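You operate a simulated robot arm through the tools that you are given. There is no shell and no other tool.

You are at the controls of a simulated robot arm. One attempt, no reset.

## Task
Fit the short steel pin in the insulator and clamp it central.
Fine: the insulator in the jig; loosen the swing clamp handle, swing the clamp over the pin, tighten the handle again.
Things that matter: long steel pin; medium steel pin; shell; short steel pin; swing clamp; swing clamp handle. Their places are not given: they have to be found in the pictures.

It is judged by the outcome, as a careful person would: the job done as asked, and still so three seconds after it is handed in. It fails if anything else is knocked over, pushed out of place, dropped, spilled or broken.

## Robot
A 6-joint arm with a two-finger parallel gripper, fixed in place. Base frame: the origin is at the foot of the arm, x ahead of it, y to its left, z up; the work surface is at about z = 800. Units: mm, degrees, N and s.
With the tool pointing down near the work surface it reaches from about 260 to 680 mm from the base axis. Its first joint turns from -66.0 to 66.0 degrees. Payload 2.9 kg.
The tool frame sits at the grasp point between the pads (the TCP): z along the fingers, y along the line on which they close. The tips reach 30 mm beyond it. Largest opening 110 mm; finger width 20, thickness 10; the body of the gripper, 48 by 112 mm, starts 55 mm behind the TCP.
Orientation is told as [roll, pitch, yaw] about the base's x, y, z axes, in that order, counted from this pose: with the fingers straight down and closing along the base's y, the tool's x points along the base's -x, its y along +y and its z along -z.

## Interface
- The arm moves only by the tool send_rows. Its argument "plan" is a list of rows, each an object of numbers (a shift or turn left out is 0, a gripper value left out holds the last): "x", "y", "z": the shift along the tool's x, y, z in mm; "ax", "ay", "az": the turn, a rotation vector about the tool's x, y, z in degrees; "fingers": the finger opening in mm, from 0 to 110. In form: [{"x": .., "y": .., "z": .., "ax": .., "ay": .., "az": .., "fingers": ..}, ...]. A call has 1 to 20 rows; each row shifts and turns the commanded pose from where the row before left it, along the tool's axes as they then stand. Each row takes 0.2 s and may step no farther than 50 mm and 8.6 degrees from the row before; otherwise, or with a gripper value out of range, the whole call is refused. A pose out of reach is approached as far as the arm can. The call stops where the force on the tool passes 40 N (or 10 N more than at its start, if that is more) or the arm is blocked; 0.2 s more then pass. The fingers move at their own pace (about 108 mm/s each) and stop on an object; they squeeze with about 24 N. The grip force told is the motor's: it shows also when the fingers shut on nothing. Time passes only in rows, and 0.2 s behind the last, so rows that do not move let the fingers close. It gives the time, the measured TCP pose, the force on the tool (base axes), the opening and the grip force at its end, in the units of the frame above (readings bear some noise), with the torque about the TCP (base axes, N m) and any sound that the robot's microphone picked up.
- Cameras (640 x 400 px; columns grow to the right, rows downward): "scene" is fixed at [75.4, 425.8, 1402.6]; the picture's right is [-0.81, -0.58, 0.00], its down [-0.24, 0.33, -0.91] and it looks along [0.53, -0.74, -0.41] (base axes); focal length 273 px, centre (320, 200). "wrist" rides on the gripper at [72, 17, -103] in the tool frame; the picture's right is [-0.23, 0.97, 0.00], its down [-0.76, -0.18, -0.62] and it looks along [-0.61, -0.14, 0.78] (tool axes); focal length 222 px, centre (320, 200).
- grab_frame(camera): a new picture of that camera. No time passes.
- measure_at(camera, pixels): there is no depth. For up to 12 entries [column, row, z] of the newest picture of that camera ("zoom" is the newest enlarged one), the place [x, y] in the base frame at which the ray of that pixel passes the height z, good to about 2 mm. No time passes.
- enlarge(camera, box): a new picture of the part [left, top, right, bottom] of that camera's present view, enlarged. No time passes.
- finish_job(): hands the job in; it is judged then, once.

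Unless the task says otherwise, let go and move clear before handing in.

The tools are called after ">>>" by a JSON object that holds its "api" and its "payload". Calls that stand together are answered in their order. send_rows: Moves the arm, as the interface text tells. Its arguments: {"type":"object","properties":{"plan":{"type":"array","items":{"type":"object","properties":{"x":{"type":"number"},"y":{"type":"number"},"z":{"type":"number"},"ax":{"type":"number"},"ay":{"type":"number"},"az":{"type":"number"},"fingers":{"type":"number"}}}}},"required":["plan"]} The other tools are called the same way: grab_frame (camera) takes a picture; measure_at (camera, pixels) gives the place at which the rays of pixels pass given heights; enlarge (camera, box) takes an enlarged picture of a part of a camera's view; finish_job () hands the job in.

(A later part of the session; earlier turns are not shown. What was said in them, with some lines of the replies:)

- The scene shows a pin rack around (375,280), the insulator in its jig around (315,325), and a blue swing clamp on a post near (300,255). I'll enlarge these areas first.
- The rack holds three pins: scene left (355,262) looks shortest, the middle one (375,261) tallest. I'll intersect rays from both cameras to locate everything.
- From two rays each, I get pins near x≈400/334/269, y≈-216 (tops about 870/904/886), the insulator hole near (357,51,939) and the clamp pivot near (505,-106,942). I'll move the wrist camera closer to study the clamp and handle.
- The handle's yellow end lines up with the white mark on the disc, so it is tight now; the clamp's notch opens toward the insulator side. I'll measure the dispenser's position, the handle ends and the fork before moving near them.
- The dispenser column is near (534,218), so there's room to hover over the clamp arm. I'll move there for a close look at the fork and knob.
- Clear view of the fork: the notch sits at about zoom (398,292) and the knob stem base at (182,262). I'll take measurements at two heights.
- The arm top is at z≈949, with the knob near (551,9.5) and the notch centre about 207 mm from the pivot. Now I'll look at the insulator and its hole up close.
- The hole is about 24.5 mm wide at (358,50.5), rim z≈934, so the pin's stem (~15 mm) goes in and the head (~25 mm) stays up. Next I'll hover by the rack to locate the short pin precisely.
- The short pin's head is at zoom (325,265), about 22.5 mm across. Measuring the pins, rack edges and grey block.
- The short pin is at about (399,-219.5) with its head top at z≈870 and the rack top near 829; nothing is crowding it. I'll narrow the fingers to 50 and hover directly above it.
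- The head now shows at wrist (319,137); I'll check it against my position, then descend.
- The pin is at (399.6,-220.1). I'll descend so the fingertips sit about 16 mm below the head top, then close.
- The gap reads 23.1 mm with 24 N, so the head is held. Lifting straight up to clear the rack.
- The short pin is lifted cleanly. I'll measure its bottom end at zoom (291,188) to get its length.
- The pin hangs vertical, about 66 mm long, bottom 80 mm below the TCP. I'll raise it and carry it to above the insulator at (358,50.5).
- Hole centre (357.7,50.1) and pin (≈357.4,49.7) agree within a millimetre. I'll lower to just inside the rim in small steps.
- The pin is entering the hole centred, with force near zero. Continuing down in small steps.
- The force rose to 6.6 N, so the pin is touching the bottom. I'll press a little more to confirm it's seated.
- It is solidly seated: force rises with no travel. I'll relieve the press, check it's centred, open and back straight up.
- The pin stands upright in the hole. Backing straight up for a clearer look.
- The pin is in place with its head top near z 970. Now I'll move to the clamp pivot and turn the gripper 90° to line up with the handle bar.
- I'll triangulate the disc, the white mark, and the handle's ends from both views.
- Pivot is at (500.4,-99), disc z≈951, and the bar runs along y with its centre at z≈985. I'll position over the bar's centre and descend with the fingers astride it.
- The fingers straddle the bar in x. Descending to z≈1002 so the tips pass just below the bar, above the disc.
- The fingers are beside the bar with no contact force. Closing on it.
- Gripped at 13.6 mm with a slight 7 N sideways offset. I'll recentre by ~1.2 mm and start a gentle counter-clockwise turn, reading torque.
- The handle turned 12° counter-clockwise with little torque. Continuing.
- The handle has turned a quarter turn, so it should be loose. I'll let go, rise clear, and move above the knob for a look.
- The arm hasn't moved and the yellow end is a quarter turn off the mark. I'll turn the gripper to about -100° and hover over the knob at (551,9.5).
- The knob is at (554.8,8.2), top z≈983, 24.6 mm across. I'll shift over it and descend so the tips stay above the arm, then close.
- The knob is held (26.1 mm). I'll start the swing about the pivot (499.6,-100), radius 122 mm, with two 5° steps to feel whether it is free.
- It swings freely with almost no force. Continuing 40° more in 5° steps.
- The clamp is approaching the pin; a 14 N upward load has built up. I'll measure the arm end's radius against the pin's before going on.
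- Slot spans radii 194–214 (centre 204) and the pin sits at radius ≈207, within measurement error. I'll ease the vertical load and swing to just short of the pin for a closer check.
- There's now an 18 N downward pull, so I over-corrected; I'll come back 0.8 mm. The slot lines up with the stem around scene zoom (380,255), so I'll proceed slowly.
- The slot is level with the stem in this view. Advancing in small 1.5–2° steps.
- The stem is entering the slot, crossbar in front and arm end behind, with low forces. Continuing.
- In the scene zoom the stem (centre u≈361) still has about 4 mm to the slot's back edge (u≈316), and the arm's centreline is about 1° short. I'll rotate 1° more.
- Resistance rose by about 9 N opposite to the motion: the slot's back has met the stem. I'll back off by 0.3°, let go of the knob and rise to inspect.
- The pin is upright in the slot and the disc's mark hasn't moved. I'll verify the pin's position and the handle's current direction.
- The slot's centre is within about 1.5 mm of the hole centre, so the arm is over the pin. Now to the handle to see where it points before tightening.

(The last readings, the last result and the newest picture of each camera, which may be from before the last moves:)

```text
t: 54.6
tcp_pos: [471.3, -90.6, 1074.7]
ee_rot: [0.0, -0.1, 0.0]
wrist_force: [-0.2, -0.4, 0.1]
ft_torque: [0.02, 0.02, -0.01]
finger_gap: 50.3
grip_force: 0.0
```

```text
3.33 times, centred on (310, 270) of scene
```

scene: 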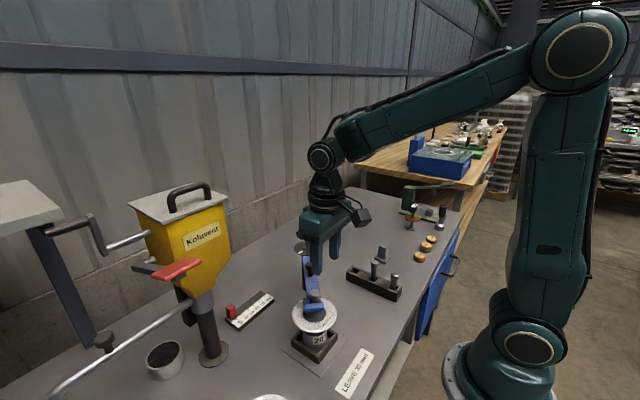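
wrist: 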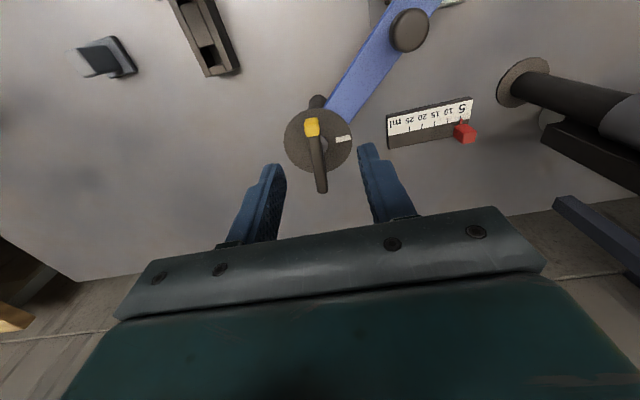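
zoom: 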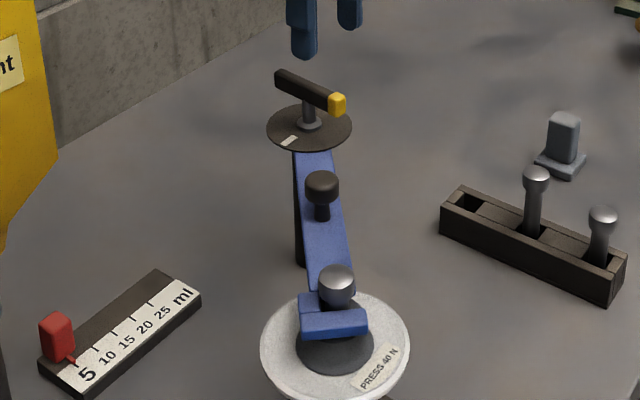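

The handle kept its quarter-turn position (yellow toward -x). I'll grip its centre again at yaw 0.

>>> {"api": "send_rows", "payload": {"plan": [{"x": -28.2, "y": -9, "fingers": 40}, {"z": 20}, {"z": 20}, {"z": 15}, {"z": 10}, {"z": 7.5}, {}, {"fingers": 25}, {"fingers": 5}, {"fingers": 5}, {"fingers": 5}]}}

>>> {"api": "enlarge", "payload": {"camera": "scene", "box": [265, 210, 355, 330]}}

```text
t: 57.0
tcp_pos: [499.8, -100.5, 1003.0]
ee_rot: [0.1, -0.2, 0.0]
wrist_force: [0.1, 3.9, -3.3]
ft_torque: [-0.06, -0.39, 0.0]
finger_gap: 13.7
grip_force: 45.0
```

```text
3.33 times, centred on (310, 270) of scene
```

zoom: 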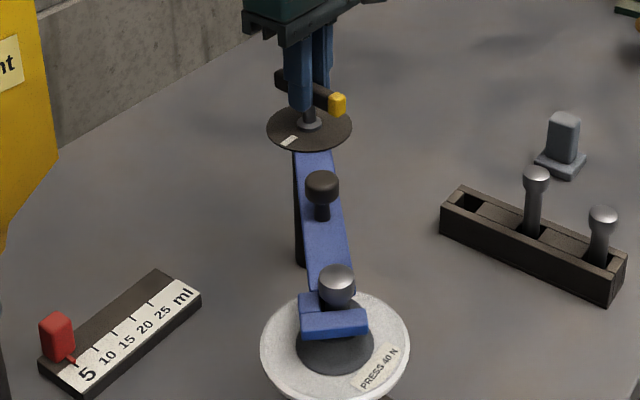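

The bar is gripped (13.7 mm). Turning clockwise back toward the mark in 6° steps.

>>> {"api": "send_rows", "payload": {"plan": [{"az": 6}, {"az": 6}, {"az": 6}, {"az": 6}, {"az": 6}, {"az": 6}, {"az": 6}, {}]}}

>>> {"api": "enlarge", "payload": {"camera": "scene", "box": [265, 210, 355, 330]}}

```text
t: 58.8
tcp_pos: [500.4, -100.3, 1001.8]
ee_rot: [0.1, 0.0, -41.9]
wrist_force: [6.9, 12.2, -5.3]
ft_torque: [0.51, 0.08, 0.01]
finger_gap: 13.6
grip_force: 45.2
```

```text
3.33 times, centred on (310, 270) of scene
```

zoom: 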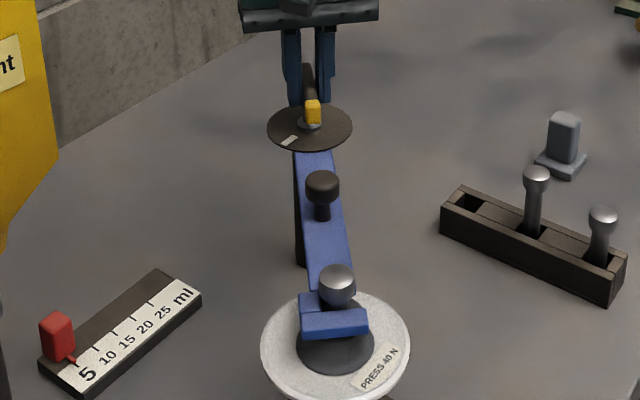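

A 14 N sideways load has built up from slight off-centring, so I'll ease over ~1 mm and keep turning.

>>> {"api": "send_rows", "payload": {"plan": [{"x": 0.2, "y": 1.1}, {"az": 6}, {"az": 6}, {"az": 6}, {"az": 6}, {}]}}

```text
t: 60.2
tcp_pos: [500.0, -99.0, 1002.2]
ee_rot: [0.1, -0.1, -66.1]
wrist_force: [4.2, 3.4, -4.5]
ft_torque: [0.2, -0.04, -0.04]
finger_gap: 13.6
grip_force: 44.9
```

>>> {"api": "send_rows", "payload": {"plan": [{"az": 6}, {"az": 6}, {"az": 6}, {"az": 6}, {}]}}

>>> {"api": "enlarge", "payload": {"camera": "scene", "box": [265, 210, 355, 330]}}

>>> {"api": "enlarge", "payload": {"camera": "wrist", "box": [250, 90, 390, 200]}}

```text
t: 61.4
tcp_pos: [500.0, -99.0, 1001.9]
ee_rot: [0.1, -0.1, -90.1]
wrist_force: [7.0, -0.5, -7.8]
ft_torque: [0.05, -0.23, 0.0]
finger_gap: 13.6
grip_force: 45.1
```

```text
3.33 times, centred on (310, 270) of scene
```

zoom: 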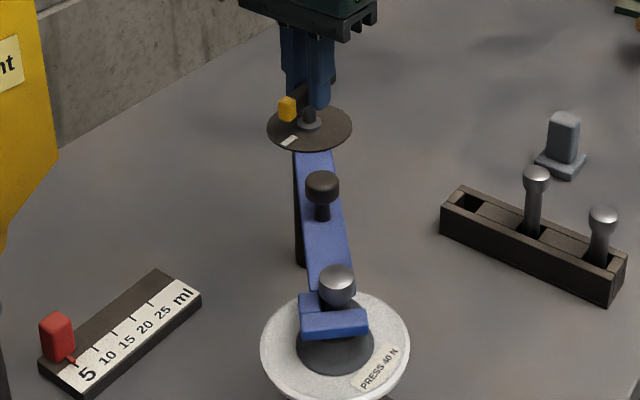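

```text
3.64 times, centred on (320, 145) of wrist
```

zoom: 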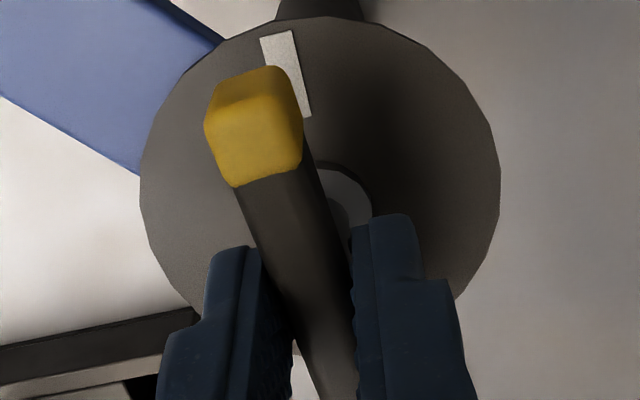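

The yellow end is back at the mark. I'll try 3° more to feel whether it is snug.

>>> {"api": "send_rows", "payload": {"plan": [{"az": 1.5}, {"az": 1.5}, {}]}}

>>> {"api": "enlarge", "payload": {"camera": "wrist", "box": [250, 90, 390, 200]}}

```text
t: 62.2
tcp_pos: [499.7, -99.1, 1002.8]
ee_rot: [0.1, 0.0, -93.0]
wrist_force: [9.6, -2.2, -9.3]
ft_torque: [-0.26, -0.28, -0.03]
finger_gap: 13.6
grip_force: 45.3
```

```text
3.64 times, centred on (320, 145) of wrist
```

zoom: 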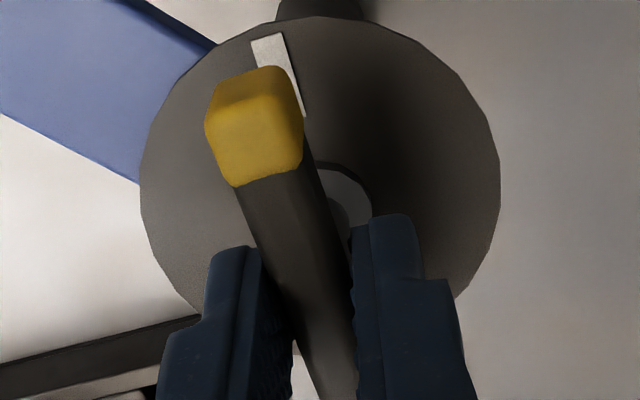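

It turned those 3° without added torque, so there's no hard stop yet. I'll go a few degrees more, watching for resistance.

>>> {"api": "send_rows", "payload": {"plan": [{"az": 2}, {"az": 2}, {"az": 2}, {}]}}

>>> {"api": "enlarge", "payload": {"camera": "wrist", "box": [250, 90, 390, 200]}}

>>> {"api": "enlarge", "payload": {"camera": "scene", "box": [265, 215, 345, 265]}}

```text
t: 63.2
tcp_pos: [499.9, -99.5, 1002.3]
ee_rot: [0.1, 0.1, -99.0]
wrist_force: [7.6, -5.1, -6.2]
ft_torque: [0.26, -0.06, 1.12]
finger_gap: 14.6
grip_force: 44.9
```

```text
3.64 times, centred on (320, 145) of wrist
```

zoom: 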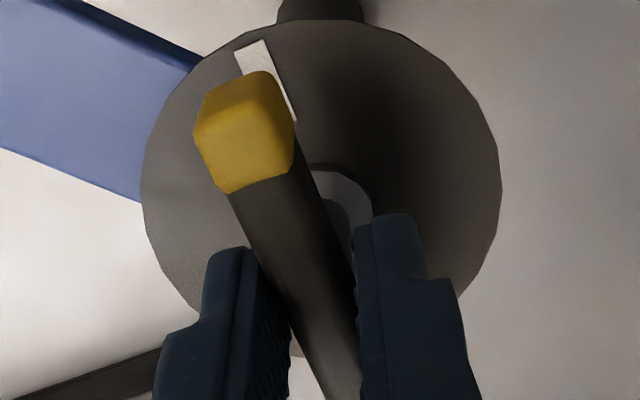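

```text
8.00 times, centred on (305, 240) of scene
```

zoom: 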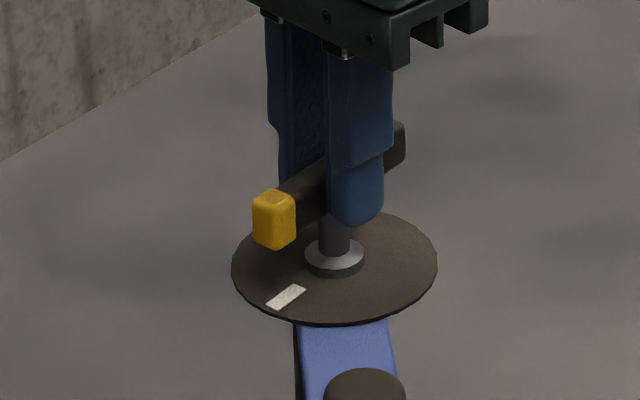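

Torque has jumped to 1.1 N·m and the fingers were pried slightly: the handle is hard against its tight stop. I'll ease off 2.5° of wind-up and release.

>>> {"api": "send_rows", "payload": {"plan": [{"az": -2.5}, {}, {"fingers": 25}, {"fingers": 45}, {"fingers": 45}, {"z": -20}, {"z": -30}, {"z": -30}, {}]}}

>>> {"api": "grab_frame", "payload": {"camera": "wrist"}}

>>> {"api": "enlarge", "payload": {"camera": "wrist", "box": [240, 80, 400, 200]}}

>>> {"api": "enlarge", "payload": {"camera": "scene", "box": [265, 215, 345, 265]}}

>>> {"api": "enlarge", "payload": {"camera": "scene", "box": [275, 270, 345, 320]}}

```text
t: 65.2
tcp_pos: [499.5, -99.6, 1082.6]
ee_rot: [0.0, 0.0, -96.4]
wrist_force: [0.3, 1.5, 0.1]
ft_torque: [0.0, 0.03, 0.0]
finger_gap: 44.9
grip_force: 0.1
```

```text
taken
```

wrist: 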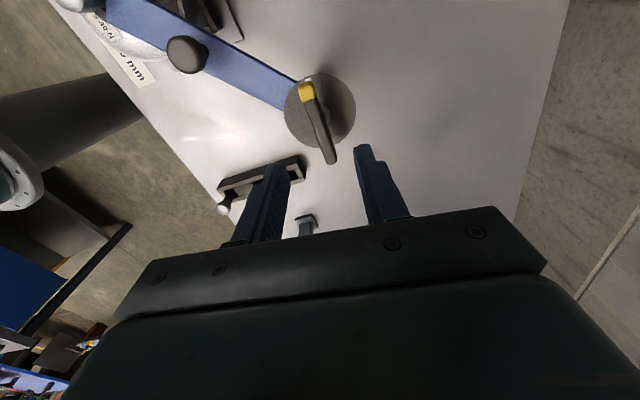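

```text
3.33 times, centred on (320, 140) of wrist
```

zoom: 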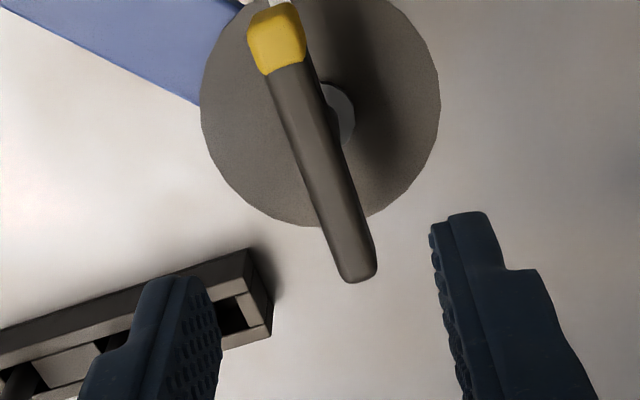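

```text
8.00 times, centred on (305, 240) of scene
```

zoom: 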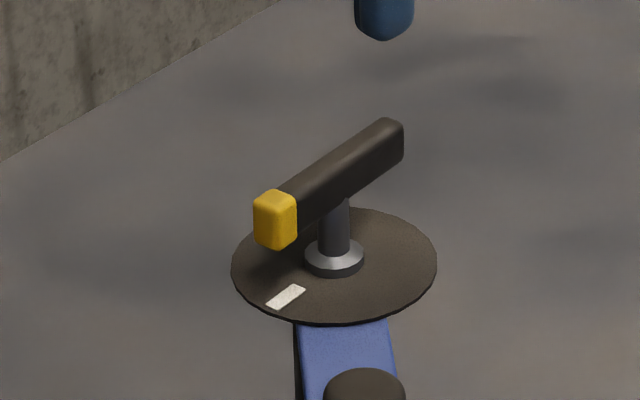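

```text
8.00 times, centred on (310, 295) of scene
```

zoom: 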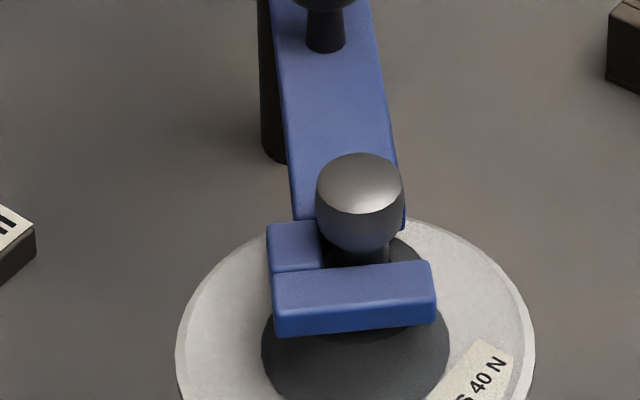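

The handle matches its original tight pose exactly and the clamp hasn't shifted. I'll move back to view the insulator from above for a final check of centrality.

>>> {"api": "send_rows", "payload": {"plan": [{"az": -8.1}, {"az": -8.1}, {"az": -8.1}, {"az": -8.1}, {"az": -8.1}, {"az": -8.1}, {"az": -8.1}, {"az": -8.1}, {"az": -8.1}, {"az": -8.1}, {"az": -8.1}, {"az": -7.4}, {"x": 33, "y": 30}, {"x": 34, "y": 30}, {"x": 34, "y": 30}, {"x": 34, "y": 30}, {"x": 34, "y": 28}, {}]}}

>>> {"api": "grab_frame", "payload": {"camera": "wrist"}}

>>> {"api": "grab_frame", "payload": {"camera": "scene"}}

>>> {"api": "enlarge", "payload": {"camera": "wrist", "box": [260, 70, 380, 170]}}

```text
t: 69.0
tcp_pos: [327.9, 47.6, 1081.4]
ee_rot: [0.0, -0.2, 0.0]
wrist_force: [0.1, -0.5, 0.7]
ft_torque: [-0.01, 0.03, 0.03]
finger_gap: 45.1
grip_force: 0.0
```

```text
taken
```

wrist: 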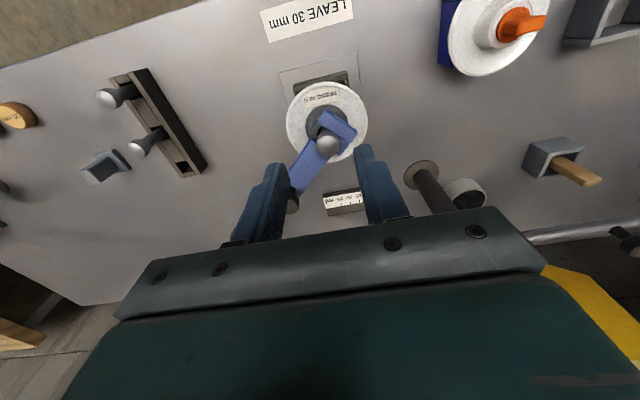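

```text
taken
```

scene: 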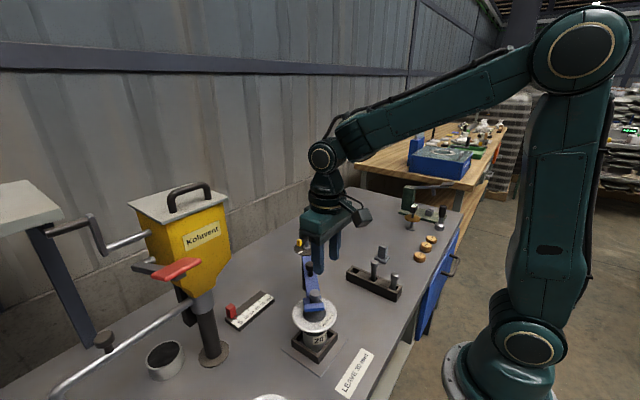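

```text
4.00 times, centred on (320, 120) of wrist
```

zoom: 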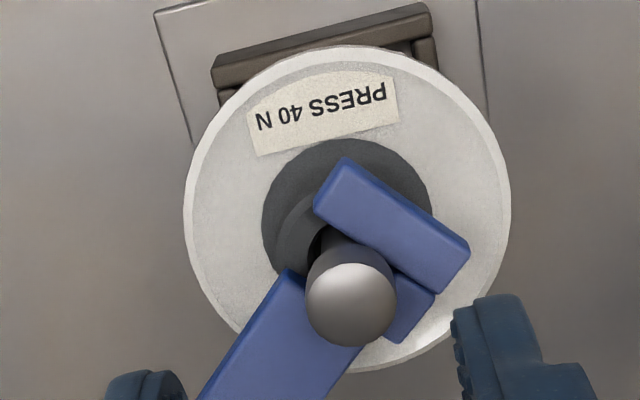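

>>> {"api": "measure_at", "payload": {"camera": "zoom", "pixels": [[347, 208, 900], [347, 208, 910], [347, 222, 915], [352, 306, 971], [355, 235, 949]]}}

>>> {"api": "measure_at", "payload": {"camera": "scene", "pixels": [[315.4, 317, 900], [315.4, 317, 910], [315, 293.1, 971]]}}

>>> {"api": "enlarge", "payload": {"camera": "scene", "box": [275, 270, 355, 370]}}

```text
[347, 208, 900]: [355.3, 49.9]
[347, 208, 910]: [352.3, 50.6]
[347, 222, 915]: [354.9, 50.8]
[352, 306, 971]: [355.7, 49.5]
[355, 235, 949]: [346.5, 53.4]
```

```text
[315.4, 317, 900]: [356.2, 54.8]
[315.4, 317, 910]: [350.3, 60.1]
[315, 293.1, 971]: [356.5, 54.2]
```

```text
4.00 times, centred on (315, 320) of scene
```

zoom: 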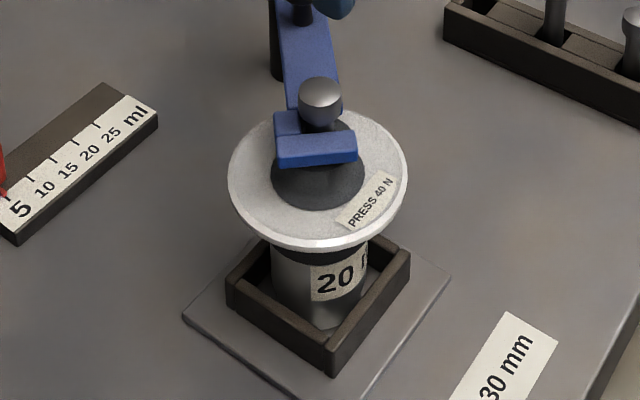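

Both views put the pin's head on the shell's axis to within 2 mm. The clamp is around the stem, the handle is tight, and nothing else has moved. I'll retreat a bit higher and then hand in.

>>> {"api": "send_rows", "payload": {"plan": [{"z": -40}, {"z": -40}, {"z": -40}, {}, {}]}}

>>> {"api": "enlarge", "payload": {"camera": "scene", "box": [220, 210, 440, 370]}}

```text
t: 70.2
tcp_pos: [329.1, 46.6, 1203.4]
ee_rot: [0.0, -0.1, 0.0]
wrist_force: [-0.1, -0.3, -0.4]
ft_torque: [-0.02, 0.02, 0.04]
finger_gap: 44.9
grip_force: 0.1
```

```text
2.50 times, centred on (330, 290) of scene
```

zoom: 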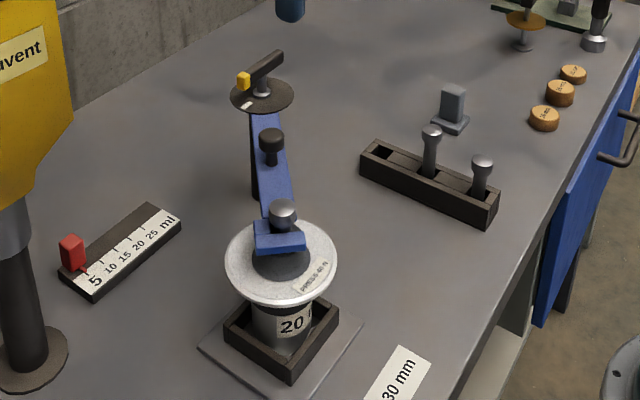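

The last view shows the short pin held in the clamp's slot, the handle back on its mark, the other two pins still in the rack and the arm well clear. Handing in.

>>> {"api": "finish_job", "payload": {}}

```text
The job is handed in.
```

I fitted the short steel pin in the insulator, swung the clamp over it and tightened the handle. The job is handed in; the result of the judging wasn't shown to me.

- **Pin:** It stands upright on the bottom of the hole. Both cameras put its head within about 2 mm of the shell's axis.
- **Clamp:** I loosened the handle by a quarter turn and swung the arm until the back of its slot met the pin, then backed off 0.3°. The slot's centre is within about 1.5 mm of the hole's centre.
- **Handle:** I turned it back to its mark and on to its tight stop, where the torque jumped to about 1.1 N·m. It looks the same as it did at the start.
- **Everything else:** The last picture shows the medium and long pins still in the rack and nothing else moved or knocked over. The arm had let go and was well clear.

**Labels:** I did not act on the "PRESS 40 N", "20 ml" and "LEAVE 30 mm" labels, since the task didn't ask for those steps. The pin was pressed only to about 14 N to check that it was seated. It stands roughly 35 mm above the rim by my measurement, not 30 mm.
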